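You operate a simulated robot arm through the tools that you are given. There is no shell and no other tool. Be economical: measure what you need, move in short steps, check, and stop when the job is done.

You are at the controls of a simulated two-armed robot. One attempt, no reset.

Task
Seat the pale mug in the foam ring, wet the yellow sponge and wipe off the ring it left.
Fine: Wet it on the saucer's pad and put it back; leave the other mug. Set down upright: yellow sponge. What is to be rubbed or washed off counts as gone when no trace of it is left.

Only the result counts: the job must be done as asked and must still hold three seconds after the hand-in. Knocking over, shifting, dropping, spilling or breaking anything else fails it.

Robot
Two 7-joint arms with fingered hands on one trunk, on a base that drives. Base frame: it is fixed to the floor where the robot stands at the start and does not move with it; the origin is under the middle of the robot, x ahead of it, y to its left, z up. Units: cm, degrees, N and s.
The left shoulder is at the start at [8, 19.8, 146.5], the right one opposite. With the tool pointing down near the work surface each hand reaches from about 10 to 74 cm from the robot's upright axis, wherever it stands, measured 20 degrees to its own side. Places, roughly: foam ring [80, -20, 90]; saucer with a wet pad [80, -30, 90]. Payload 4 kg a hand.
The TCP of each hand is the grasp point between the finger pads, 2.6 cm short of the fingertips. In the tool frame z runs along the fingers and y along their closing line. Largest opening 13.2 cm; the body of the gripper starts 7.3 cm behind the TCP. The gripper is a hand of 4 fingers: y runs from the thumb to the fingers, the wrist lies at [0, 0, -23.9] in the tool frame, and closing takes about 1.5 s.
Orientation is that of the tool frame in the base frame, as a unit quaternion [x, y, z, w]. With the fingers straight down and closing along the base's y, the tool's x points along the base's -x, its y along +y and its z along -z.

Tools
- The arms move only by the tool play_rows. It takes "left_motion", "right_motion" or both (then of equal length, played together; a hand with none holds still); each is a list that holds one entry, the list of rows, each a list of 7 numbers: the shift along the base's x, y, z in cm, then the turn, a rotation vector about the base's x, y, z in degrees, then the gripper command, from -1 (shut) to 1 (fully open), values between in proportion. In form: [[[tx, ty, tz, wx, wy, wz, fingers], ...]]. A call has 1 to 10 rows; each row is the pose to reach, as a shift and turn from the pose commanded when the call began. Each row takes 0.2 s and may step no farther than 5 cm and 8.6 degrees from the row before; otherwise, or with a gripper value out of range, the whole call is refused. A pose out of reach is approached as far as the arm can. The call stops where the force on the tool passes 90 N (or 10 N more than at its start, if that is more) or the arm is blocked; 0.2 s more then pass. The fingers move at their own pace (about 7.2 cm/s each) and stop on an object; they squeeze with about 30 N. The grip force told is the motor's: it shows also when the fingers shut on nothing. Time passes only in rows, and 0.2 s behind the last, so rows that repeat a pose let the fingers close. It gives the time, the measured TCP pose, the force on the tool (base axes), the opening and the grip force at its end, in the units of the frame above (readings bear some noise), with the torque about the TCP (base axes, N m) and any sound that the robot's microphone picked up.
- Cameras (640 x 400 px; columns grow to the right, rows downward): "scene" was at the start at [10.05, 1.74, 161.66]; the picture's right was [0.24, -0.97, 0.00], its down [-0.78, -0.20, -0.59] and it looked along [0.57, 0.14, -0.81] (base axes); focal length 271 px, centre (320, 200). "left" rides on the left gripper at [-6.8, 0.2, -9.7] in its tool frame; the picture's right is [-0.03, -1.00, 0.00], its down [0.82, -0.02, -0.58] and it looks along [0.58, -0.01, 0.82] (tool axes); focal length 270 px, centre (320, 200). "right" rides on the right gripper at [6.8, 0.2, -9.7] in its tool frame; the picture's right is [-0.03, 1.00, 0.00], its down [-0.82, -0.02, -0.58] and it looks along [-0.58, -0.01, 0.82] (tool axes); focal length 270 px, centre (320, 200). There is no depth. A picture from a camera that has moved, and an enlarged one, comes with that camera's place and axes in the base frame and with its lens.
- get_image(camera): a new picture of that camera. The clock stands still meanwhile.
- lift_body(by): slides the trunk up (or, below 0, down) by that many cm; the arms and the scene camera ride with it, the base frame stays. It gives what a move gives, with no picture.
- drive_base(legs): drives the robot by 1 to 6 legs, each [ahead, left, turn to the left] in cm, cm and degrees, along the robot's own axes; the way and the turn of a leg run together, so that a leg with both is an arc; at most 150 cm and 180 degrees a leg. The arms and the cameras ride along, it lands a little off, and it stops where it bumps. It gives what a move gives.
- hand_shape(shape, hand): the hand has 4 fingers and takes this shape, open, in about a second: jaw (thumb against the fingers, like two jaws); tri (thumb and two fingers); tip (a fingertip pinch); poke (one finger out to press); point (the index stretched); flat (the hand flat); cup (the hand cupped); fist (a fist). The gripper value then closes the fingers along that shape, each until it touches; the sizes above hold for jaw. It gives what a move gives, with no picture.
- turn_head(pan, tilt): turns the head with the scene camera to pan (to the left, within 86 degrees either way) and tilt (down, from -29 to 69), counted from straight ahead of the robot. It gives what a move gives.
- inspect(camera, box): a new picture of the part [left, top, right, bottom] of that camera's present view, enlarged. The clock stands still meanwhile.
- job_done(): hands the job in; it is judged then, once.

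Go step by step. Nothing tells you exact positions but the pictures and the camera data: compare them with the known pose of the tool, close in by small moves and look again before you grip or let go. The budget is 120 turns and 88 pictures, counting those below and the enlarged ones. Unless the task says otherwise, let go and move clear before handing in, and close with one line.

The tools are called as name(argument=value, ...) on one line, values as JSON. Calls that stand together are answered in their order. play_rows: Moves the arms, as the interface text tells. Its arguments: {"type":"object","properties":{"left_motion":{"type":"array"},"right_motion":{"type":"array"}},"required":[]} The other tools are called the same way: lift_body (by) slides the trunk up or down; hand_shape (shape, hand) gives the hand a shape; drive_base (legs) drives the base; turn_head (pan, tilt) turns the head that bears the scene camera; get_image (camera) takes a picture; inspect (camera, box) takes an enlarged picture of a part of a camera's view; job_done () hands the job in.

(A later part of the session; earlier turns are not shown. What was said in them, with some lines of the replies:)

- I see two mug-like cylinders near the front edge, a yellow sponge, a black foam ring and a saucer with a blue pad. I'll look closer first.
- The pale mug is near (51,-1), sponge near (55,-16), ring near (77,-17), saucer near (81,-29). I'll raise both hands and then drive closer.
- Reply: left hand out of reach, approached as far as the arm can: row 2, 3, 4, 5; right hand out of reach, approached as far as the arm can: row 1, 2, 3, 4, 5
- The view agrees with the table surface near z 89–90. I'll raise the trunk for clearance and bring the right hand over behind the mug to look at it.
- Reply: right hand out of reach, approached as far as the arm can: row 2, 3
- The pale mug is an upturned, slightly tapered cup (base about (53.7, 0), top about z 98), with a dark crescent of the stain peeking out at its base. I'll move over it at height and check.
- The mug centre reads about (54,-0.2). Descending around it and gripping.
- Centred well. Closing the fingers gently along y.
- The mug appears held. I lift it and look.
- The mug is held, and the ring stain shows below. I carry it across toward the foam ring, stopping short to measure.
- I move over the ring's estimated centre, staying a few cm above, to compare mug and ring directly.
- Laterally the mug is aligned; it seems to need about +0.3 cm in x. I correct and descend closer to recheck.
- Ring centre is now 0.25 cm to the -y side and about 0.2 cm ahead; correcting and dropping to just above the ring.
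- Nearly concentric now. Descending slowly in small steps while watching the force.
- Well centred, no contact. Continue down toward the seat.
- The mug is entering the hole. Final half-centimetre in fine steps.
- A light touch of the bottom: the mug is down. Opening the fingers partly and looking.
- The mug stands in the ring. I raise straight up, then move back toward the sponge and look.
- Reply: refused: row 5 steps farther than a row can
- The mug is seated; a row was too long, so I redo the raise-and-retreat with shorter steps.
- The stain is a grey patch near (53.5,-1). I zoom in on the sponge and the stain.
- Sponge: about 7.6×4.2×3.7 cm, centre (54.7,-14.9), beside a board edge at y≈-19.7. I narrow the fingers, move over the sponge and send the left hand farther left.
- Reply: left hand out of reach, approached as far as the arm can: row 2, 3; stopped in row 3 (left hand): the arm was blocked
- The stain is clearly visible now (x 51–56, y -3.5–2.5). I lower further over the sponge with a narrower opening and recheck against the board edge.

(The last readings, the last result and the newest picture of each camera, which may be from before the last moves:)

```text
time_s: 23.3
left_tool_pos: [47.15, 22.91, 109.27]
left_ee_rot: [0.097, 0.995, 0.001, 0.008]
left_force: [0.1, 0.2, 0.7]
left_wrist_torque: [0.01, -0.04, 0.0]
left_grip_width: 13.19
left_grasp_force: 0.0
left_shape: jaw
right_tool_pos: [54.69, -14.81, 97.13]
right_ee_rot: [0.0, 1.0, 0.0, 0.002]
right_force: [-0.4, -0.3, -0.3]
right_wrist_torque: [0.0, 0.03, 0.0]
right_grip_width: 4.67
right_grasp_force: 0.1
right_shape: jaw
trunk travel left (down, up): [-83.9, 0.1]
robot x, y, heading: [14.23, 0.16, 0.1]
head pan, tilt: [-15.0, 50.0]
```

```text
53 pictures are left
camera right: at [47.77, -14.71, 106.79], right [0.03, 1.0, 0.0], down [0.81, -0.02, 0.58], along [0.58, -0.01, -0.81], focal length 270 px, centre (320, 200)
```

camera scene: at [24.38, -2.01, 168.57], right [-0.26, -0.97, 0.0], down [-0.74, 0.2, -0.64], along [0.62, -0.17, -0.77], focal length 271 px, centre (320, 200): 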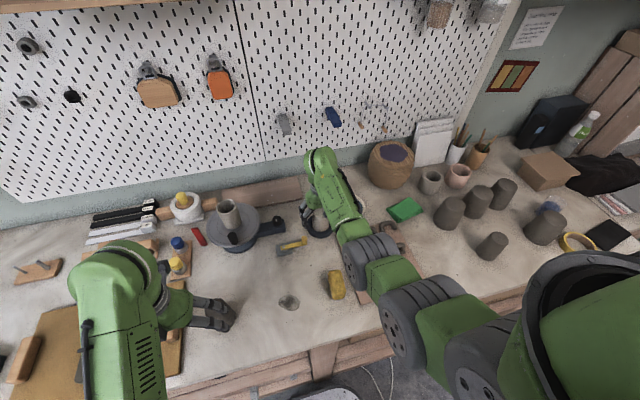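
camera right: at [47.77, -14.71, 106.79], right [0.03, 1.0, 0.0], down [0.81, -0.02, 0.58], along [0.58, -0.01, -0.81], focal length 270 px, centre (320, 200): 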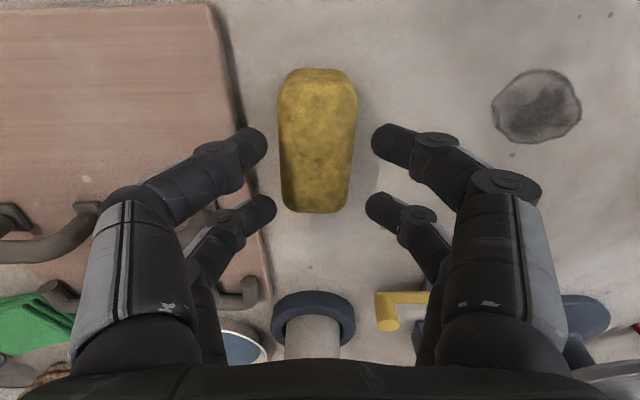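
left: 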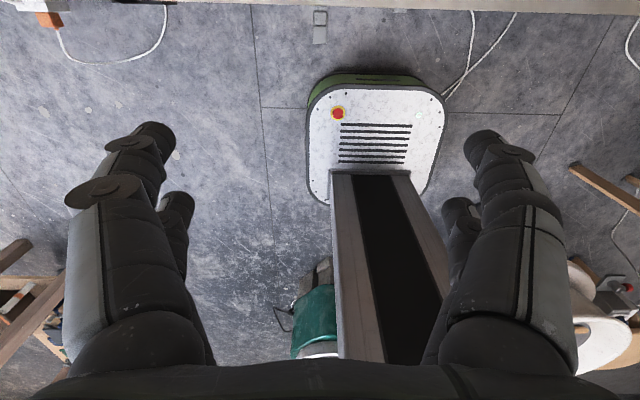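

Aligned. Descend to about z 93 and check before closing.

play_rows(right_motion=[[[0, -0.1, -1.5, 0, 0, 0, -0.23], [0, -0.1, -3, 0, 0, 0, -0.23], [0, -0.1, -4, 0, 0, 0, -0.23], [0, -0.1, -4, 0, 0, 0, -0.23]]])

get_image(camera="right")

```text
time_s: 24.3
left_tool_pos: [47.23, 22.74, 109.2]
left_ee_rot: [0.098, 0.995, 0.0, 0.007]
left_force: [0.1, 0.3, 0.4]
left_wrist_torque: [-0.02, -0.02, 0.03]
left_grip_width: 13.22
left_grasp_force: 0.1
left_shape: jaw
right_tool_pos: [54.72, -15.01, 93.03]
right_ee_rot: [0.001, 1.0, 0.001, 0.002]
right_force: [0.1, 0.2, 0.2]
right_wrist_torque: [0.01, 0.01, -0.02]
right_grip_width: 5.04
right_grasp_force: 0.0
right_shape: jaw
trunk travel left (down, up): [-83.9, 0.1]
robot x, y, heading: [13.86, 0.19, 0.1]
head pan, tilt: [-15.0, 50.0]
```

```text
52 pictures are left
camera right: at [47.82, -14.82, 102.68], right [0.03, 1.0, 0.0], down [0.81, -0.02, 0.58], along [0.58, -0.01, -0.81], focal length 270 px, centre (320, 200)
```

right: 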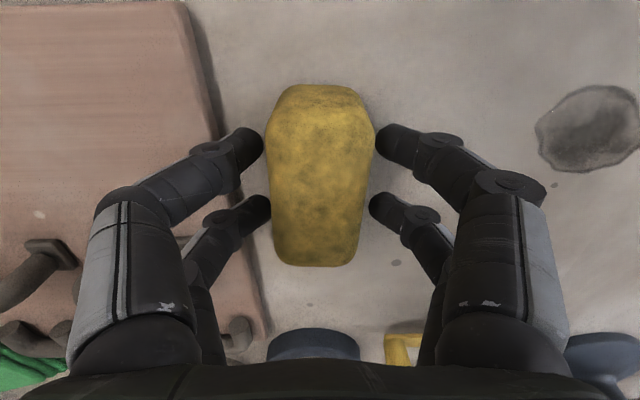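

Fingers straddle the sponge. Closing.

play_rows(right_motion=[[[0, 0, 0, 0, 0, 0, -0.5], [0, 0, 0, 0, 0, 0, -0.8], [0, 0, 0, 0, 0, 0, -1], [0, 0, 0, 0, 0, 0, -1], [0, 0, 0, 0, 0, 0, -1], [0, 0, 0, 0, 0, 0, -1]]])

get_image(camera="right")

```text
time_s: 25.7
left_tool_pos: [47.15, 22.92, 109.13]
left_ee_rot: [0.097, 0.995, 0.001, 0.006]
left_force: [0.3, -0.1, -0.2]
left_wrist_torque: [-0.01, 0.01, 0.0]
left_grip_width: 13.18
left_grasp_force: 0.1
left_shape: jaw
right_tool_pos: [54.7, -14.92, 93.02]
right_ee_rot: [0.0, 1.0, 0.0, 0.001]
right_force: [-0.2, 0.7, -0.1]
right_wrist_torque: [0.0, 0.03, -0.02]
right_grip_width: 3.29
right_grasp_force: 29.8
right_shape: jaw
trunk travel left (down, up): [-83.9, 0.1]
robot x, y, heading: [14.03, -0.13, 0.1]
head pan, tilt: [-15.0, 50.0]
```

```text
51 pictures are left
camera right: at [47.82, -14.82, 102.69], right [0.02, 1.0, 0.0], down [0.81, -0.02, 0.58], along [0.58, -0.01, -0.81], focal length 270 px, centre (320, 200)
```

right: 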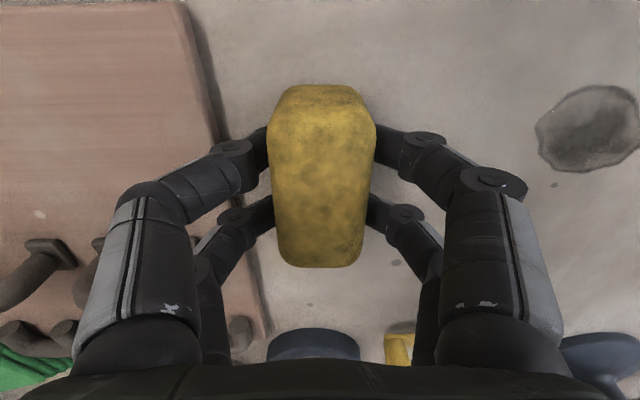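

The sponge is gripped. I lift it and drive the base 12 cm to the right to bring the saucer well within reach.

play_rows(right_motion=[[[0, 0, 2, 0, 0, 0, -1], [0, 0, 5, 0, 0, 0, -1], [0, 0, 9, 0, 0, 0, -1], [0, 0, 13, 0, 0, 0, -1], [0, 0, 13, 0, 0, 0, -1]]])

drive_base(legs=[[0, -12, 0]])

get_image(camera="right")

```text
time_s: 26.9
left_tool_pos: [47.17, 22.85, 109.21]
left_ee_rot: [0.098, 0.995, 0.001, 0.006]
left_force: [0.4, -1.2, 0.3]
left_wrist_torque: [-0.04, 0.05, 0.0]
left_grip_width: 13.18
left_grasp_force: 0.0
left_shape: jaw
right_tool_pos: [54.45, -14.63, 105.99]
right_ee_rot: [0.0, 1.0, 0.001, 0.001]
right_force: [-0.2, -0.7, 0.3]
right_wrist_torque: [0.0, 0.03, 0.01]
right_grip_width: 3.27
right_grasp_force: 29.9
right_shape: jaw
trunk travel left (down, up): [-83.9, 0.1]
robot x, y, heading: [14.1, 0.06, 0.2]
head pan, tilt: [-15.0, 50.0]
```

```text
time_s: 28.1
left_tool_pos: [47.14, 11.62, 109.03]
left_ee_rot: [0.098, 0.995, -0.002, 0.007]
left_force: [-0.2, 1.0, -1.1]
left_wrist_torque: [-0.06, 0.0, 0.01]
left_grip_width: 13.17
left_grasp_force: 0.1
left_shape: jaw
right_tool_pos: [54.64, -26.03, 106.03]
right_ee_rot: [-0.001, 1.0, -0.003, 0.001]
right_force: [0.0, 0.2, -0.6]
right_wrist_torque: [0.0, 0.02, -0.03]
right_grip_width: 3.29
right_grasp_force: 29.4
right_shape: jaw
trunk travel left (down, up): [-83.9, 0.1]
robot x, y, heading: [13.77, -11.79, 0.3]
head pan, tilt: [-15.0, 50.0]
```

```text
50 pictures are left
camera right: at [47.8, -25.88, 115.7], right [0.02, 1.0, 0.0], down [0.81, -0.02, 0.58], along [0.58, -0.02, -0.81], focal length 270 px, centre (320, 200)
```

right: 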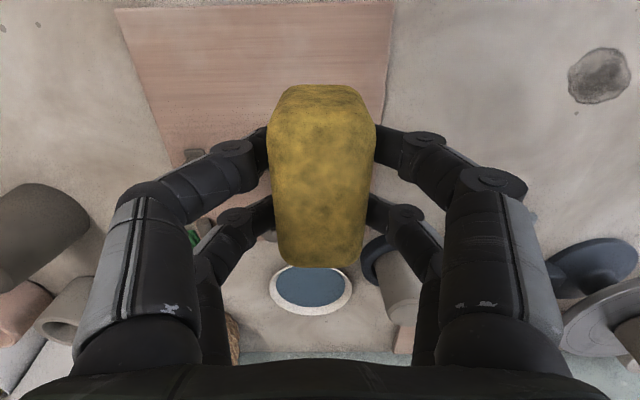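

Saucer lies ahead at y≈-28.7. Carry the sponge over it, staying high, and look.

play_rows(right_motion=[[[4.5, -0.7, 0, 0, 0, 0, -1], [9, -1.4, 0, 0, 0, 0, -1], [13.5, -2.1, 0, 0, 0, 0, -1], [18, -2.5, 0, 0, 0, 0, -1], [22, -2.7, 0, 0, 0, 0, -1], [26, -2.7, 0, 0, 0, 0, -1], [26, -2.7, -3, 0, 0, 0, -1], [26, -2.7, -3, 0, 0, 0, -1]]])

get_image(camera="right")

get_image(camera="scene")

```text
time_s: 29.9
left_tool_pos: [47.19, 11.02, 109.16]
left_ee_rot: [0.098, 0.995, 0.002, 0.006]
left_force: [0.4, 1.3, 0.8]
left_wrist_torque: [0.01, 0.0, 0.0]
left_grip_width: 13.17
left_grasp_force: 0.2
left_shape: jaw
right_tool_pos: [80.47, -28.96, 102.96]
right_ee_rot: [-0.001, 1.0, 0.001, 0.002]
right_force: [-0.1, -0.3, -0.2]
right_wrist_torque: [0.02, -0.03, -0.01]
right_grip_width: 3.28
right_grasp_force: 29.6
right_shape: jaw
trunk travel left (down, up): [-83.9, 0.1]
robot x, y, heading: [14.14, -11.84, 0.2]
head pan, tilt: [-15.0, 50.0]
```

```text
49 pictures are left
camera right: at [73.68, -28.97, 112.53], right [0.02, 1.0, 0.0], down [0.81, -0.02, 0.58], along [0.58, -0.01, -0.81], focal length 270 px, centre (320, 200)
```

right: 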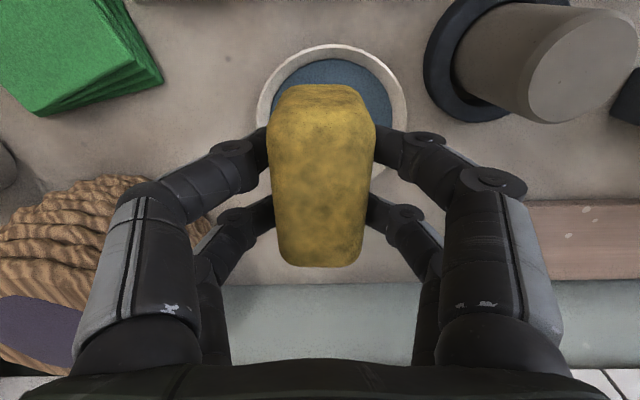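

```text
48 pictures are left
camera scene: at [24.39, -13.92, 168.57], right [-0.26, -0.97, 0.0], down [-0.74, 0.2, -0.64], along [0.62, -0.16, -0.77], focal length 271 px, centre (320, 200)
```

scene: 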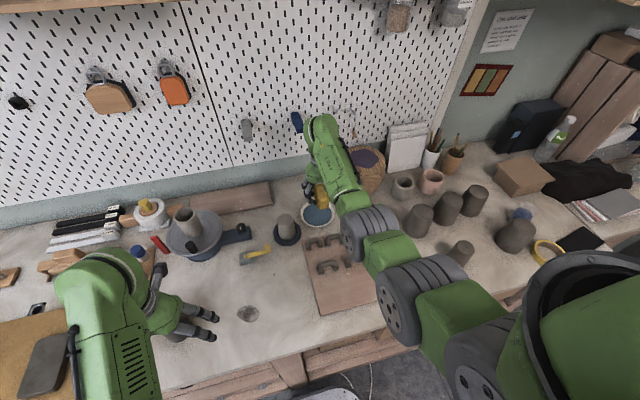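

The saucer centre is about (82,-28.1). I shift over it and descend to just above the pad.

play_rows(right_motion=[[[1.3, 0.8, -2, 0, 0, 0, -1], [1.3, 0.8, -5, 0, 0, 0, -1], [1.3, 0.8, -7, 0, 0, 0, -1], [1.3, 0.8, -7, 0, 0, 0, -1]]])

get_image(camera="right")

inspect(camera="scene", box=[270, 170, 370, 245])

```text
time_s: 30.9
left_tool_pos: [47.29, 11.11, 109.2]
left_ee_rot: [0.096, 0.995, 0.0, 0.007]
left_force: [-0.8, -0.2, 0.5]
left_wrist_torque: [0.01, 0.01, 0.01]
left_grip_width: 13.18
left_grasp_force: 0.0
left_shape: jaw
right_tool_pos: [81.98, -28.45, 95.84]
right_ee_rot: [-0.002, 1.0, 0.001, 0.002]
right_force: [-0.1, 0.1, 0.6]
right_wrist_torque: [0.0, 0.01, -0.01]
right_grip_width: 3.31
right_grasp_force: 29.7
right_shape: jaw
trunk travel left (down, up): [-83.9, 0.1]
robot x, y, heading: [14.13, -11.87, -0.2]
head pan, tilt: [-15.0, 50.0]
```

```text
47 pictures are left
camera right: at [75.14, -28.33, 105.55], right [0.02, 1.0, 0.0], down [0.81, -0.02, 0.58], along [0.58, -0.01, -0.81], focal length 270 px, centre (320, 200)
```

right: 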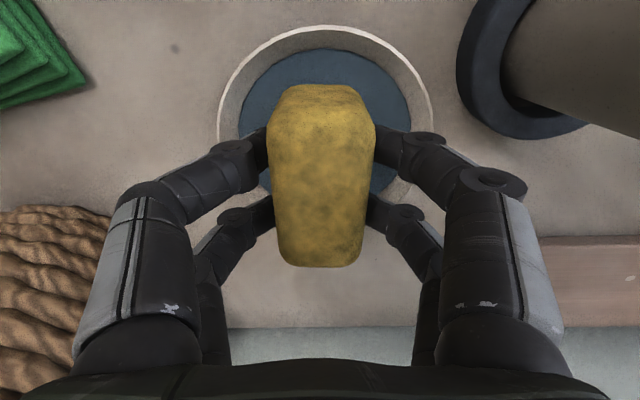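

```text
5.33 times, centred on (320, 208) of scene
camera zoom: at [24.46, -13.84, 168.57], right [-0.26, -0.97, 0.0], down [-0.74, 0.2, -0.64], along [0.62, -0.17, -0.77], focal length 1447 px, centre (320, 160)
```

zoom: 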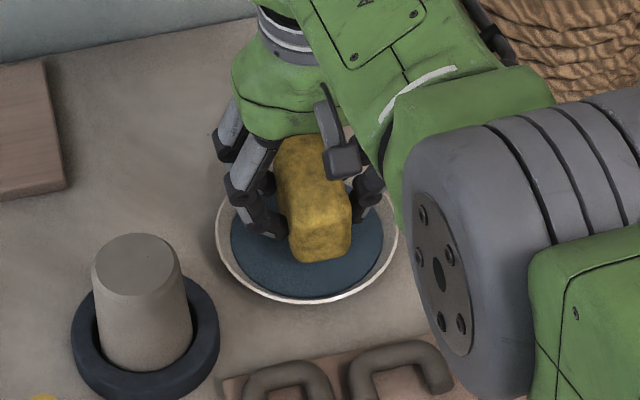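

Sponge is centred over the pad. Descending in small steps to press lightly.

play_rows(right_motion=[[[0, 0.1, -0.5, 0, 0, 0, -1], [0, 0.1, -1, 0, 0, 0, -1], [0, 0.1, -1.4, 0, 0, 0, -1], [0, 0.1, -1.4, 0, 0, 0, -1]]])

inspect(camera="scene", box=[270, 170, 370, 245])

```text
time_s: 31.9
left_tool_pos: [47.28, 11.16, 109.25]
left_ee_rot: [0.098, 0.995, 0.002, 0.007]
left_force: [-0.6, 0.2, -0.6]
left_wrist_torque: [-0.02, 0.0, -0.02]
left_grip_width: 13.21
left_grasp_force: 0.1
left_shape: jaw
right_tool_pos: [81.76, -28.39, 94.61]
right_ee_rot: [-0.001, 1.0, 0.001, 0.002]
right_force: [0.1, -0.9, -1.4]
right_wrist_torque: [0.01, -0.02, -0.01]
right_grip_width: 3.3
right_grasp_force: 30.3
right_shape: jaw
trunk travel left (down, up): [-83.9, 0.1]
robot x, y, heading: [13.95, -12.09, 0.2]
head pan, tilt: [-15.0, 50.0]
```

```text
5.33 times, centred on (320, 208) of scene
camera zoom: at [24.47, -13.88, 168.57], right [-0.26, -0.97, 0.0], down [-0.74, 0.2, -0.64], along [0.62, -0.17, -0.77], focal length 1447 px, centre (320, 160)
```

zoom: 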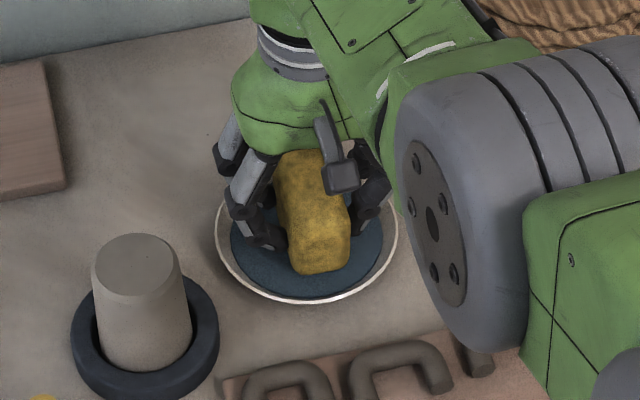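

Not yet pressing. I go on down by 0.2 cm steps.

play_rows(right_motion=[[[0, 0, -0.2, 0, 0, 0, -1], [0, 0, -0.4, 0, 0, 0, -1], [0, 0, -0.5, 0, 0, 0, -1], [0, 0, -0.5, 0, 0, 0, -1]]])

```text
time_s: 32.9
left_tool_pos: [47.21, 10.94, 109.22]
left_ee_rot: [0.096, 0.995, 0.002, 0.007]
left_force: [-0.1, 0.2, 0.2]
left_wrist_torque: [-0.01, 0.03, 0.02]
left_grip_width: 13.19
left_grasp_force: 0.1
left_shape: jaw
right_tool_pos: [81.88, -28.36, 94.36]
right_ee_rot: [-0.002, 1.0, 0.001, 0.002]
right_force: [1.9, 0.0, 5.9]
right_wrist_torque: [-0.1, 0.07, 0.01]
right_grip_width: 3.33
right_grasp_force: 30.0
right_shape: jaw
trunk travel left (down, up): [-83.9, 0.1]
robot x, y, heading: [14.0, -11.85, 0.3]
head pan, tilt: [-15.0, 50.0]
```

Contact with about 6 N. I press slightly more and hold to soak.

play_rows(right_motion=[[[0, 0, -0.2, 0, 0, 0, -1], [0, 0, -0.2, 0, 0, 0, -1], [0, 0, -0.2, 0, 0, 0, -1], [0, 0, -0.2, 0, 0, 0, -1], [0, 0, -0.2, 0, 0, 0, -1], [0, 0, -0.2, 0, 0, 0, -1], [0, 0, -0.2, 0, 0, 0, -1], [0, 0, -0.2, 0, 0, 0, -1]]])

inspect(camera="scene", box=[270, 170, 370, 245])

```text
time_s: 34.7
left_tool_pos: [47.17, 11.06, 109.12]
left_ee_rot: [0.097, 0.995, 0.001, 0.006]
left_force: [0.8, 1.1, -0.7]
left_wrist_torque: [-0.02, 0.0, 0.02]
left_grip_width: 13.2
left_grasp_force: 0.1
left_shape: jaw
right_tool_pos: [81.8, -28.3, 94.19]
right_ee_rot: [-0.002, 1.0, 0.002, 0.003]
right_force: [5.4, -0.8, 11.2]
right_wrist_torque: [-0.06, 0.02, 0.05]
right_grip_width: 3.34
right_grasp_force: 29.7
right_shape: jaw
trunk travel left (down, up): [-83.9, 0.1]
robot x, y, heading: [14.34, -11.67, -0.1]
head pan, tilt: [-15.0, 50.0]
```

```text
5.33 times, centred on (320, 208) of scene
camera zoom: at [24.38, -13.84, 168.58], right [-0.26, -0.97, 0.0], down [-0.74, 0.2, -0.64], along [0.62, -0.17, -0.77], focal length 1447 px, centre (320, 160)
```

zoom: 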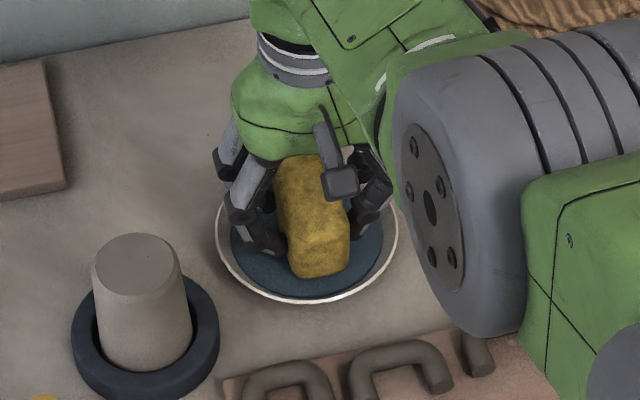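

The sponge has darkened: it is wet. Lift straight up and carry it back.

play_rows(right_motion=[[[0, 0, 1, 0, 0, 0, -1], [0, 0, 4, 0, 0, 0, -1], [0, 0, 8, 0, 0, 0, -1], [0, 0, 11, 0, 0, 0, -1], [-4.5, 0, 11, 0, 0, 0, -1], [-9, 0, 11, 0, 0, 0, -1], [-13.5, 0, 11, 0, 0, 0, -1], [-18, 0, 11, 0, 0, 0, -1], [-22.5, 1, 11, 0, 0, 0, -1], [-26, 4, 11, 0, 0, 0, -1]]])

play_rows(right_motion=[[[-1, 4.5, 0, 0, 0, 0, -1], [-2, 9, 0, 0, 0, 0, -1], [-2.2, 13.5, 0, 0, 0, 0, -1], [-2.2, 16.5, 0, 0, 0, 0, -1], [-2.2, 16.5, 0, 0, 0, 0, -1]]])

get_image(camera="right")

get_image(camera="scene")

```text
time_s: 36.9
left_tool_pos: [46.98, 11.02, 109.29]
left_ee_rot: [0.096, 0.995, 0.001, 0.007]
left_force: [-0.7, 0.3, 0.0]
left_wrist_torque: [-0.01, 0.0, -0.01]
left_grip_width: 13.2
left_grasp_force: 0.1
left_shape: jaw
right_tool_pos: [55.55, -24.34, 104.88]
right_ee_rot: [-0.001, 1.0, 0.0, 0.003]
right_force: [0.5, -0.6, 0.4]
right_wrist_torque: [0.02, 0.0, 0.01]
right_grip_width: 3.3
right_grasp_force: 30.1
right_shape: jaw
trunk travel left (down, up): [-83.9, 0.1]
robot x, y, heading: [13.95, -11.62, 0.3]
head pan, tilt: [-15.0, 50.0]
```

```text
time_s: 38.1
left_tool_pos: [47.23, 11.06, 109.19]
left_ee_rot: [0.097, 0.995, 0.001, 0.006]
left_force: [-0.3, -0.6, 0.2]
left_wrist_torque: [-0.03, 0.02, -0.02]
left_grip_width: 13.22
left_grasp_force: 0.0
left_shape: jaw
right_tool_pos: [53.49, -7.78, 104.83]
right_ee_rot: [0.0, 1.0, 0.001, 0.002]
right_force: [-0.1, 0.3, -0.7]
right_wrist_torque: [0.01, -0.01, 0.04]
right_grip_width: 3.29
right_grasp_force: 29.8
right_shape: jaw
trunk travel left (down, up): [-83.9, 0.1]
robot x, y, heading: [14.38, -11.62, 0.2]
head pan, tilt: [-15.0, 50.0]
```

```text
43 pictures are left
camera right: at [46.76, -7.6, 114.42], right [0.02, 1.0, 0.0], down [0.81, -0.02, 0.58], along [0.58, -0.01, -0.81], focal length 270 px, centre (320, 200)
```

right: 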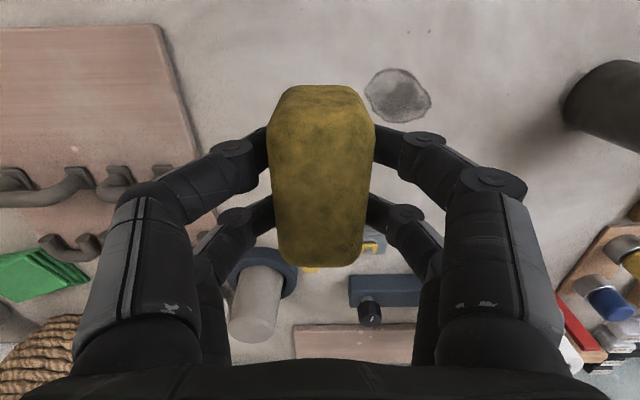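

```text
42 pictures are left
camera scene: at [24.39, -13.9, 168.57], right [-0.26, -0.97, 0.0], down [-0.74, 0.2, -0.64], along [0.62, -0.17, -0.77], focal length 271 px, centre (320, 200)
```

scene: 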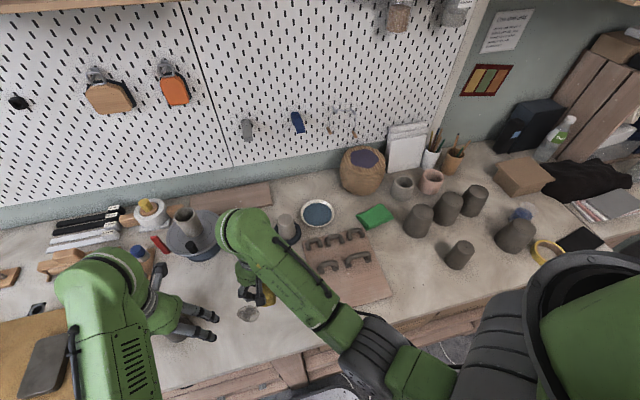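

Left hand is too close for the wiping stroke, so I drive the base back left 12 cm, with the sponge shifted back meanwhile.

play_rows(right_motion=[[[0, -4, 0, 0, 0, 0, -1], [0, -8, 0, 0, 0, 0, -1], [0, -11.5, 0, 0, 0, 0, -1], [0, -11.5, 0, 0, 0, 0, -1]]])

drive_base(legs=[[0, 12, 0]])

get_image(camera="right")

```text
time_s: 39.1
left_tool_pos: [47.18, 11.07, 109.09]
left_ee_rot: [0.097, 0.995, 0.001, 0.006]
left_force: [0.0, 0.0, -1.0]
left_wrist_torque: [-0.01, 0.01, 0.03]
left_grip_width: 13.2
left_grasp_force: 0.0
left_shape: jaw
right_tool_pos: [53.57, -19.18, 104.86]
right_ee_rot: [-0.001, 1.0, 0.001, 0.001]
right_force: [0.0, -0.3, 0.1]
right_wrist_torque: [-0.04, 0.05, -0.02]
right_grip_width: 3.31
right_grasp_force: 30.5
right_shape: jaw
trunk travel left (down, up): [-83.9, 0.1]
robot x, y, heading: [14.13, -11.83, 0.2]
head pan, tilt: [-15.0, 50.0]
```

```text
time_s: 40.4
left_tool_pos: [47.18, 22.33, 109.37]
left_ee_rot: [0.098, 0.995, 0.004, 0.006]
left_force: [0.5, -0.8, 0.5]
left_wrist_torque: [0.01, 0.0, -0.04]
left_grip_width: 13.19
left_grasp_force: 0.1
left_shape: jaw
right_tool_pos: [53.54, -7.86, 104.77]
right_ee_rot: [-0.001, 1.0, 0.004, 0.001]
right_force: [0.1, -0.7, -0.6]
right_wrist_torque: [0.03, -0.01, 0.01]
right_grip_width: 3.29
right_grasp_force: 29.9
right_shape: jaw
trunk travel left (down, up): [-83.9, 0.1]
robot x, y, heading: [14.03, 0.05, 0.1]
head pan, tilt: [-15.0, 50.0]
```

```text
41 pictures are left
camera right: at [46.76, -7.79, 114.32], right [0.02, 1.0, 0.01], down [0.81, -0.02, 0.58], along [0.58, -0.01, -0.81], focal length 270 px, centre (320, 200)
```

right: 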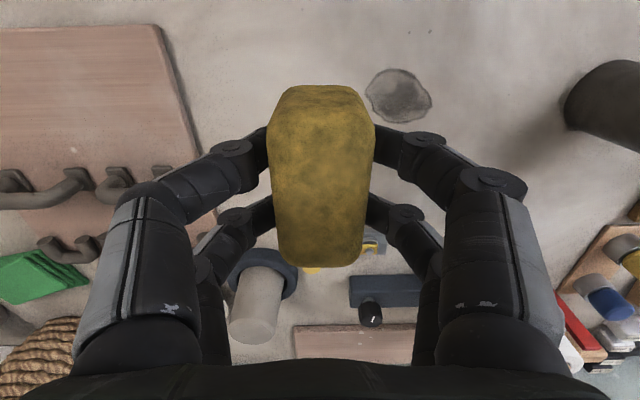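

Base is back. The sponge (x≈53.6) spans the whole stain in x; I lower it to the table just right of the stain.

play_rows(right_motion=[[[0.1, 0, -4, 0, 0, 0, -1], [0.1, 0, -8, 0, 0, 0, -1], [0.1, 0, -10.5, 0, 0, 0, -1], [0.1, 0, -11.3, 0, 0, 0, -1], [0.1, 0, -11.6, 0, 0, 0, -1], [0.1, 0, -11.8, 0, 0, 0, -1], [0.1, 0, -11.8, 0, 0, 0, -1]]])

```text
time_s: 42.0
left_tool_pos: [47.26, 22.86, 109.17]
left_ee_rot: [0.098, 0.995, 0.002, 0.008]
left_force: [-0.7, 0.0, 0.0]
left_wrist_torque: [0.04, 0.0, 0.04]
left_grip_width: 13.21
left_grasp_force: 0.1
left_shape: jaw
right_tool_pos: [53.76, -7.17, 93.05]
right_ee_rot: [-0.001, 1.0, 0.0, 0.003]
right_force: [0.5, -0.9, 8.4]
right_wrist_torque: [-0.04, 0.02, -0.01]
right_grip_width: 3.3
right_grasp_force: 30.0
right_shape: jaw
trunk travel left (down, up): [-83.9, 0.1]
robot x, y, heading: [14.03, 0.24, 0.2]
head pan, tilt: [-15.0, 50.0]
```

Contact at about 8 N. Wiping across the stain in +y.

play_rows(right_motion=[[[0, 1.2, 0, 0, 0, 0, -1], [0, 2.4, 0, 0, 0, 0, -1], [0, 3.6, 0, 0, 0, 0, -1], [0, 4.8, 0, 0, 0, 0, -1], [0, 6, 0, 0, 0, 0, -1], [0, 7.2, 0, 0, 0, 0, -1], [0, 8.4, 0, 0, 0, 0, -1], [0, 9.6, 0, 0, 0, 0, -1], [0, 10.8, 0, 0, 0, 0, -1], [0, 11.6, 0, 0, 0, 0, -1]]])

play_rows(right_motion=[[[0, -1.2, 0, 0, 0, 0, -1], [0, -2.4, 0, 0, 0, 0, -1], [0, -3.6, 0, 0, 0, 0, -1], [0, -4.8, 0, 0, 0, 0, -1], [0, -6, 0, 0, 0, 0, -1], [0, -7.2, 0, 0, 0, 0, -1], [0, -8.4, 0, 0, 0, 0, -1], [0, -9.6, 0, 0, 0, 0, -1], [0, -10.8, 0, 0, 0, 0, -1], [0, -11.6, 0, 0, 0, 0, -1]]])

get_image(camera="right")

```text
time_s: 44.2
left_tool_pos: [47.08, 22.82, 109.16]
left_ee_rot: [0.098, 0.995, 0.002, 0.007]
left_force: [-0.5, 0.0, 0.0]
left_wrist_torque: [0.01, 0.03, -0.01]
left_grip_width: 13.2
left_grasp_force: 0.1
left_shape: jaw
right_tool_pos: [53.52, 4.1, 92.88]
right_ee_rot: [-0.001, 1.0, 0.0, 0.001]
right_force: [0.0, -5.9, 15.1]
right_wrist_torque: [-0.27, 0.06, 0.04]
right_grip_width: 3.36
right_grasp_force: 29.6
right_shape: jaw
trunk travel left (down, up): [-83.9, 0.1]
robot x, y, heading: [14.14, -0.32, -0.1]
head pan, tilt: [-15.0, 50.0]
```

```text
time_s: 46.4
left_tool_pos: [47.04, 22.97, 109.3]
left_ee_rot: [0.098, 0.995, 0.002, 0.007]
left_force: [0.8, 0.4, -1.1]
left_wrist_torque: [-0.01, 0.01, 0.01]
left_grip_width: 13.18
left_grasp_force: 0.0
left_shape: jaw
right_tool_pos: [53.57, -7.32, 93.02]
right_ee_rot: [-0.001, 1.0, 0.001, 0.002]
right_force: [0.7, 6.7, 12.7]
right_wrist_torque: [0.07, 0.06, -0.02]
right_grip_width: 3.34
right_grasp_force: 29.9
right_shape: jaw
trunk travel left (down, up): [-83.9, 0.1]
robot x, y, heading: [13.8, 0.11, 0.3]
head pan, tilt: [-15.0, 50.0]
```

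```text
40 pictures are left
camera right: at [46.73, -7.17, 102.58], right [0.02, 1.0, 0.0], down [0.81, -0.02, 0.58], along [0.58, -0.01, -0.81], focal length 270 px, centre (320, 200)
```

right: 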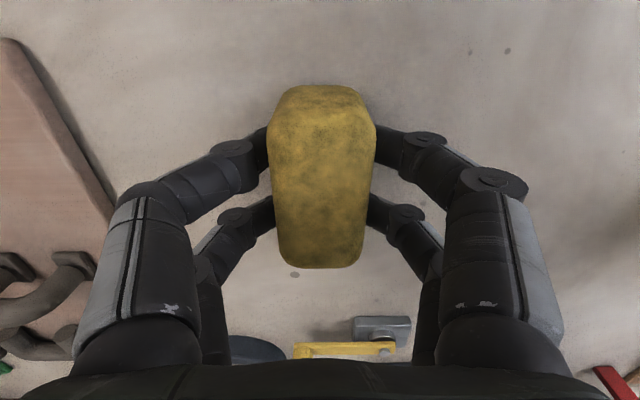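

The stain seems gone; I lift the sponge and inspect the spot.

play_rows(right_motion=[[[0, 0, 2, 0, 0, 0, -1], [0, 0, 6, 0, 0, 0, -1], [0, -3, 9, 0, 0, 0, -1], [0.5, -7, 10, 0, 0, 0, -1], [0.5, -7, 10, 0, 0, 0, -1]]])

inspect(camera="right", box=[380, 20, 600, 160])

inspect(camera="scene", box=[230, 240, 350, 340])

```text
time_s: 47.6
left_tool_pos: [47.23, 22.75, 109.21]
left_ee_rot: [0.097, 0.995, 0.001, 0.006]
left_force: [0.2, 0.1, 0.1]
left_wrist_torque: [0.0, 0.01, -0.01]
left_grip_width: 13.21
left_grasp_force: 0.1
left_shape: jaw
right_tool_pos: [54.11, -14.19, 102.86]
right_ee_rot: [-0.001, 1.0, 0.001, 0.002]
right_force: [0.4, -1.6, -0.7]
right_wrist_torque: [-0.02, 0.0, 0.03]
right_grip_width: 3.33
right_grasp_force: 29.9
right_shape: jaw
trunk travel left (down, up): [-83.9, 0.1]
robot x, y, heading: [14.43, 0.16, -0.1]
head pan, tilt: [-15.0, 50.0]
```

```text
2.86 times, centred on (490, 90) of right
camera zoom: at [47.29, -14.15, 112.44], right [0.02, 1.0, 0.0], down [0.82, -0.02, 0.58], along [0.58, -0.01, -0.82], focal length 772 px, centre (-166, 514)
```

zoom: 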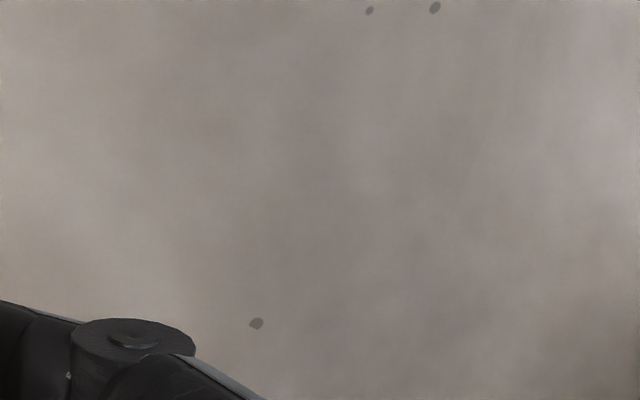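

```text
4.00 times, centred on (290, 290) of scene
camera zoom: at [24.5, -2.01, 168.56], right [-0.26, -0.97, 0.0], down [-0.74, 0.2, -0.64], along [0.62, -0.17, -0.77], focal length 1085 px, centre (440, -160)
```

zoom: 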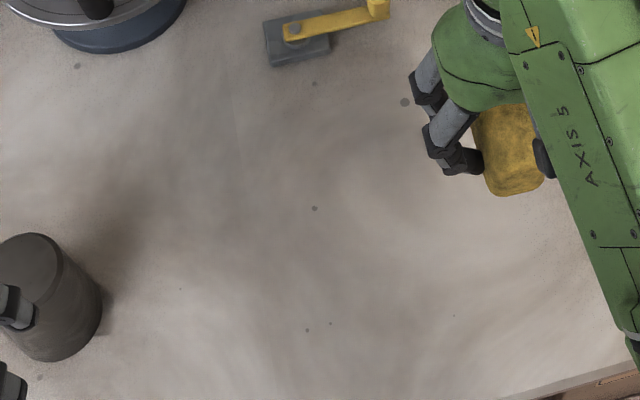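

The spot looks clean, only native specks remain. For safety I give it one more double pass.

play_rows(right_motion=[[[-0.3, 4, 0, 0, 0, 0, -1], [-0.3, 7, -4, 0, 0, 0, -1], [-0.3, 7, -8, 0, 0, 0, -1], [-0.3, 7, -9.5, 0, 0, 0, -1], [-0.3, 7, -10, 0, 0, 0, -1], [-0.3, 8.2, -10, 0, 0, 0, -1], [-0.3, 9.4, -10, 0, 0, 0, -1], [-0.3, 10.6, -10, 0, 0, 0, -1], [-0.3, 11.8, -10, 0, 0, 0, -1], [-0.3, 13, -10, 0, 0, 0, -1]]])

play_rows(right_motion=[[[0, 1.2, 0, 0, 0, 0, -1], [0, 2.4, 0, 0, 0, 0, -1], [0, 3.6, 0, 0, 0, 0, -1], [0, 4.8, 0, 0, 0, 0, -1], [0, 3, 0, 0, 0, 0, -1], [0, 1.5, 0, 0, 0, 0, -1], [0, 0, 0, 0, 0, 0, -1], [0, -1.5, 0, 0, 0, 0, -1], [0, -3, 0, 0, 0, 0, -1], [0, -4.5, 0, 0, 0, 0, -1]]])

play_rows(right_motion=[[[0, -1.5, 0, 0, 0, 0, -1], [0, -3, 0, 0, 0, 0, -1], [0, -3, 3, 0, 0, 0, -1], [0, -3, 7, 0, 0, 0, -1], [0.5, -6, 9, 0, 0, 0, -1], [1, -9.5, 9, 0, 0, 0, -1], [1, -9.5, 9, 0, 0, 0, -1]]])

inspect(camera="right", box=[380, 20, 600, 160])

get_image(camera="right")

```text
time_s: 49.8
left_tool_pos: [47.07, 22.72, 109.31]
left_ee_rot: [0.098, 0.995, 0.002, 0.007]
left_force: [-0.9, 0.9, -0.3]
left_wrist_torque: [0.01, 0.01, -0.01]
left_grip_width: 13.18
left_grasp_force: 0.2
left_shape: jaw
right_tool_pos: [53.8, -1.51, 92.89]
right_ee_rot: [-0.001, 1.0, 0.001, 0.003]
right_force: [-0.5, -8.9, 15.6]
right_wrist_torque: [-0.28, 0.09, 0.03]
right_grip_width: 3.35
right_grasp_force: 30.5
right_shape: jaw
trunk travel left (down, up): [-83.9, 0.1]
robot x, y, heading: [14.05, -0.23, 0.1]
head pan, tilt: [-15.0, 50.0]
```

```text
time_s: 52.0
left_tool_pos: [47.22, 22.86, 109.26]
left_ee_rot: [0.097, 0.995, 0.0, 0.007]
left_force: [-0.7, 0.3, -0.5]
left_wrist_torque: [0.0, 0.03, 0.02]
left_grip_width: 13.2
left_grasp_force: 0.0
left_shape: jaw
right_tool_pos: [53.86, -5.92, 93.0]
right_ee_rot: [-0.001, 1.0, 0.002, 0.002]
right_force: [-0.7, 1.6, 2.6]
right_wrist_torque: [-0.01, 0.01, 0.02]
right_grip_width: 3.33
right_grasp_force: 30.1
right_shape: jaw
trunk travel left (down, up): [-83.9, 0.1]
robot x, y, heading: [13.89, -0.21, 0.1]
head pan, tilt: [-15.0, 50.0]
```

```text
time_s: 53.6
left_tool_pos: [47.19, 22.81, 109.15]
left_ee_rot: [0.097, 0.995, 0.001, 0.006]
left_force: [-0.4, -0.2, 0.6]
left_wrist_torque: [0.0, -0.01, 0.0]
left_grip_width: 13.18
left_grasp_force: 0.1
left_shape: jaw
right_tool_pos: [54.85, -15.2, 101.89]
right_ee_rot: [-0.001, 1.0, 0.0, 0.0]
right_force: [-0.1, 0.4, -0.7]
right_wrist_torque: [0.0, 0.01, -0.02]
right_grip_width: 3.32
right_grasp_force: 29.8
right_shape: jaw
trunk travel left (down, up): [-83.9, 0.1]
robot x, y, heading: [14.11, -0.1, 0.2]
head pan, tilt: [-15.0, 50.0]
```

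```text
2.86 times, centred on (490, 90) of right
camera zoom: at [47.93, -15.17, 111.42], right [0.02, 1.0, 0.0], down [0.81, -0.02, 0.58], along [0.58, -0.01, -0.82], focal length 772 px, centre (-166, 514)
```

zoom: 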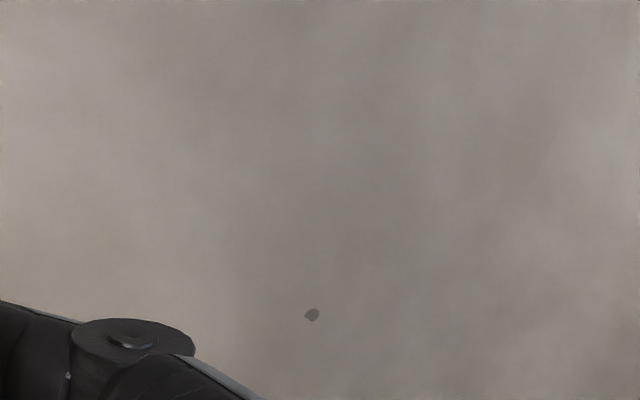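

```text
36 pictures are left
camera right: at [47.93, -15.17, 111.42], right [0.02, 1.0, 0.0], down [0.81, -0.02, 0.58], along [0.58, -0.01, -0.82], focal length 270 px, centre (320, 200)
```

right: 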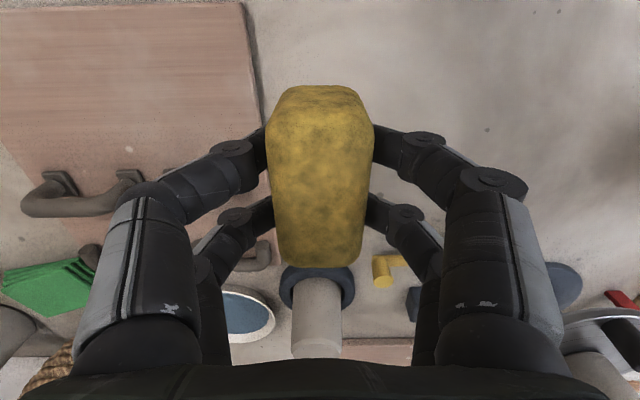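

Clean. Now I set the sponge back at its old place (54.7,-14.95).

play_rows(right_motion=[[[-0.1, 0.25, -3, 0, 0, 0, -1], [-0.1, 0.25, -6, 0, 0, 0, -1], [-0.1, 0.25, -8, 0, 0, 0, -1], [-0.1, 0.25, -8.5, 0, 0, 0, -1], [-0.1, 0.25, -8.8, 0, 0, 0, -1], [-0.1, 0.25, -8.8, 0, 0, 0, -1]]])

```text
time_s: 55.0
left_tool_pos: [47.18, 22.88, 109.11]
left_ee_rot: [0.098, 0.995, 0.001, 0.006]
left_force: [0.4, 0.2, -0.7]
left_wrist_torque: [0.0, -0.01, 0.0]
left_grip_width: 13.21
left_grasp_force: 0.1
left_shape: jaw
right_tool_pos: [54.75, -15.09, 93.21]
right_ee_rot: [0.0, 1.0, 0.001, 0.001]
right_force: [0.5, 0.1, -0.2]
right_wrist_torque: [0.01, -0.01, 0.02]
right_grip_width: 3.33
right_grasp_force: 30.0
right_shape: jaw
trunk travel left (down, up): [-83.9, 0.1]
robot x, y, heading: [14.11, -0.03, 0.3]
head pan, tilt: [-15.0, 50.0]
```

Nearly touching; a last 0.2 cm, then open to the same narrow opening as before.

play_rows(right_motion=[[[0, 0.05, -0.15, 0, 0, 0, -1], [0, 0.05, -0.2, 0, 0, 0, -1], [0, 0.05, -0.2, 0, 0, 0, -0.5], [0, 0.05, -0.2, 0, 0, 0, -0.23], [0, 0.05, -0.2, 0, 0, 0, -0.23], [0, 0.05, -0.2, 0, 0, 0, -0.23]]])

get_image(camera="right")

```text
time_s: 56.4
left_tool_pos: [47.19, 22.87, 109.19]
left_ee_rot: [0.098, 0.995, 0.001, 0.006]
left_force: [-0.2, -0.1, 0.8]
left_wrist_torque: [0.0, 0.02, -0.03]
left_grip_width: 13.19
left_grasp_force: 0.1
left_shape: jaw
right_tool_pos: [54.79, -15.1, 93.04]
right_ee_rot: [-0.001, 1.0, 0.0, 0.0]
right_force: [0.0, 0.5, 0.6]
right_wrist_torque: [-0.02, 0.0, 0.03]
right_grip_width: 5.04
right_grasp_force: 0.1
right_shape: jaw
trunk travel left (down, up): [-83.9, 0.1]
robot x, y, heading: [13.97, 0.23, 0.5]
head pan, tilt: [-15.0, 50.0]
```

```text
35 pictures are left
camera right: at [47.93, -14.94, 102.58], right [0.02, 1.0, 0.0], down [0.81, -0.02, 0.58], along [0.58, -0.01, -0.81], focal length 270 px, centre (320, 200)
```

right: 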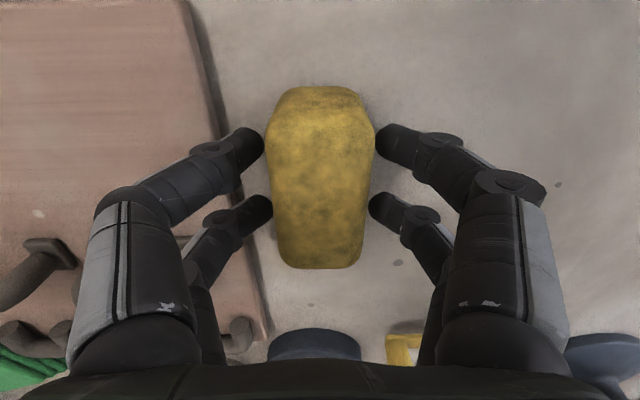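

Released cleanly. I raise the hand straight up and check the whole scene.

play_rows(right_motion=[[[0, 0, 1.5, 0, 0, 0, -0.23], [0, 0, 4, 0, 0, 0, -0.23], [0, 0, 8, 0, 0, 0, -0.23], [0, 0, 12, 0, 0, 0, -0.23], [-4, -1, 13, 0, 0, 0, -0.23], [-8, -2, 13, 0, 0, 0, -0.23], [-8, -2, 13, 0, 0, 0, -0.23]]])

get_image(camera="right")

inspect(camera="scene", box=[180, 170, 420, 340])

```text
time_s: 58.0
left_tool_pos: [47.29, 22.9, 109.21]
left_ee_rot: [0.098, 0.995, 0.001, 0.006]
left_force: [0.8, -0.3, 0.0]
left_wrist_torque: [0.01, -0.01, -0.02]
left_grip_width: 13.2
left_grasp_force: 0.1
left_shape: jaw
right_tool_pos: [46.8, -17.01, 105.71]
right_ee_rot: [-0.002, 1.0, 0.001, 0.001]
right_force: [-0.8, 0.0, 0.5]
right_wrist_torque: [0.02, 0.0, -0.01]
right_grip_width: 5.05
right_grasp_force: 0.0
right_shape: jaw
trunk travel left (down, up): [-83.9, 0.1]
robot x, y, heading: [14.11, -0.29, 0.1]
head pan, tilt: [-15.0, 50.0]
```

```text
34 pictures are left
camera right: at [40.0, -16.93, 115.42], right [0.02, 1.0, 0.0], down [0.81, -0.02, 0.58], along [0.58, -0.01, -0.82], focal length 270 px, centre (320, 200)
```

right: 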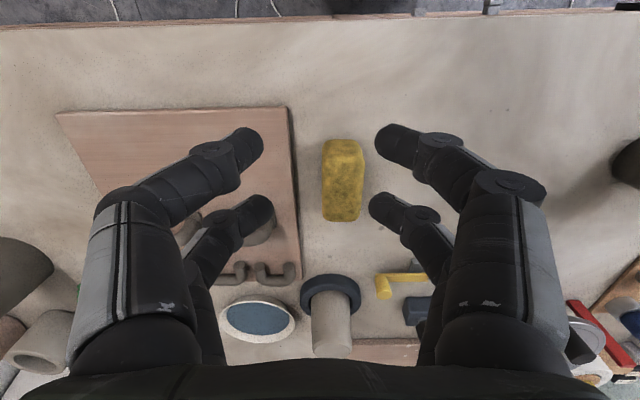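

```text
2.35 times, centred on (300, 255) of scene
camera zoom: at [24.54, -2.01, 168.56], right [-0.26, -0.97, 0.0], down [-0.74, 0.2, -0.64], along [0.62, -0.17, -0.77], focal length 638 px, centre (367, 71)
```

zoom: 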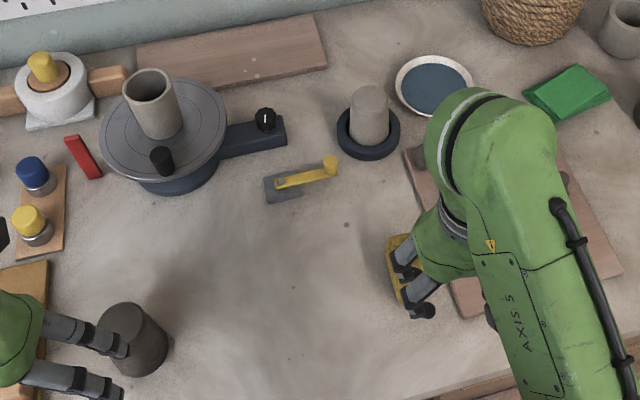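

The mug sits in the foam ring, the stain is gone, the sponge is back in its place, and the other things are undisturbed. Handing in.

job_done()

```text
The job is handed in.
```

The pale mug is seated in the foam ring. I wet the sponge on the saucer's pad, wiped the ring until no trace showed in the pictures, and put the sponge back upright. The other mug was not touched.
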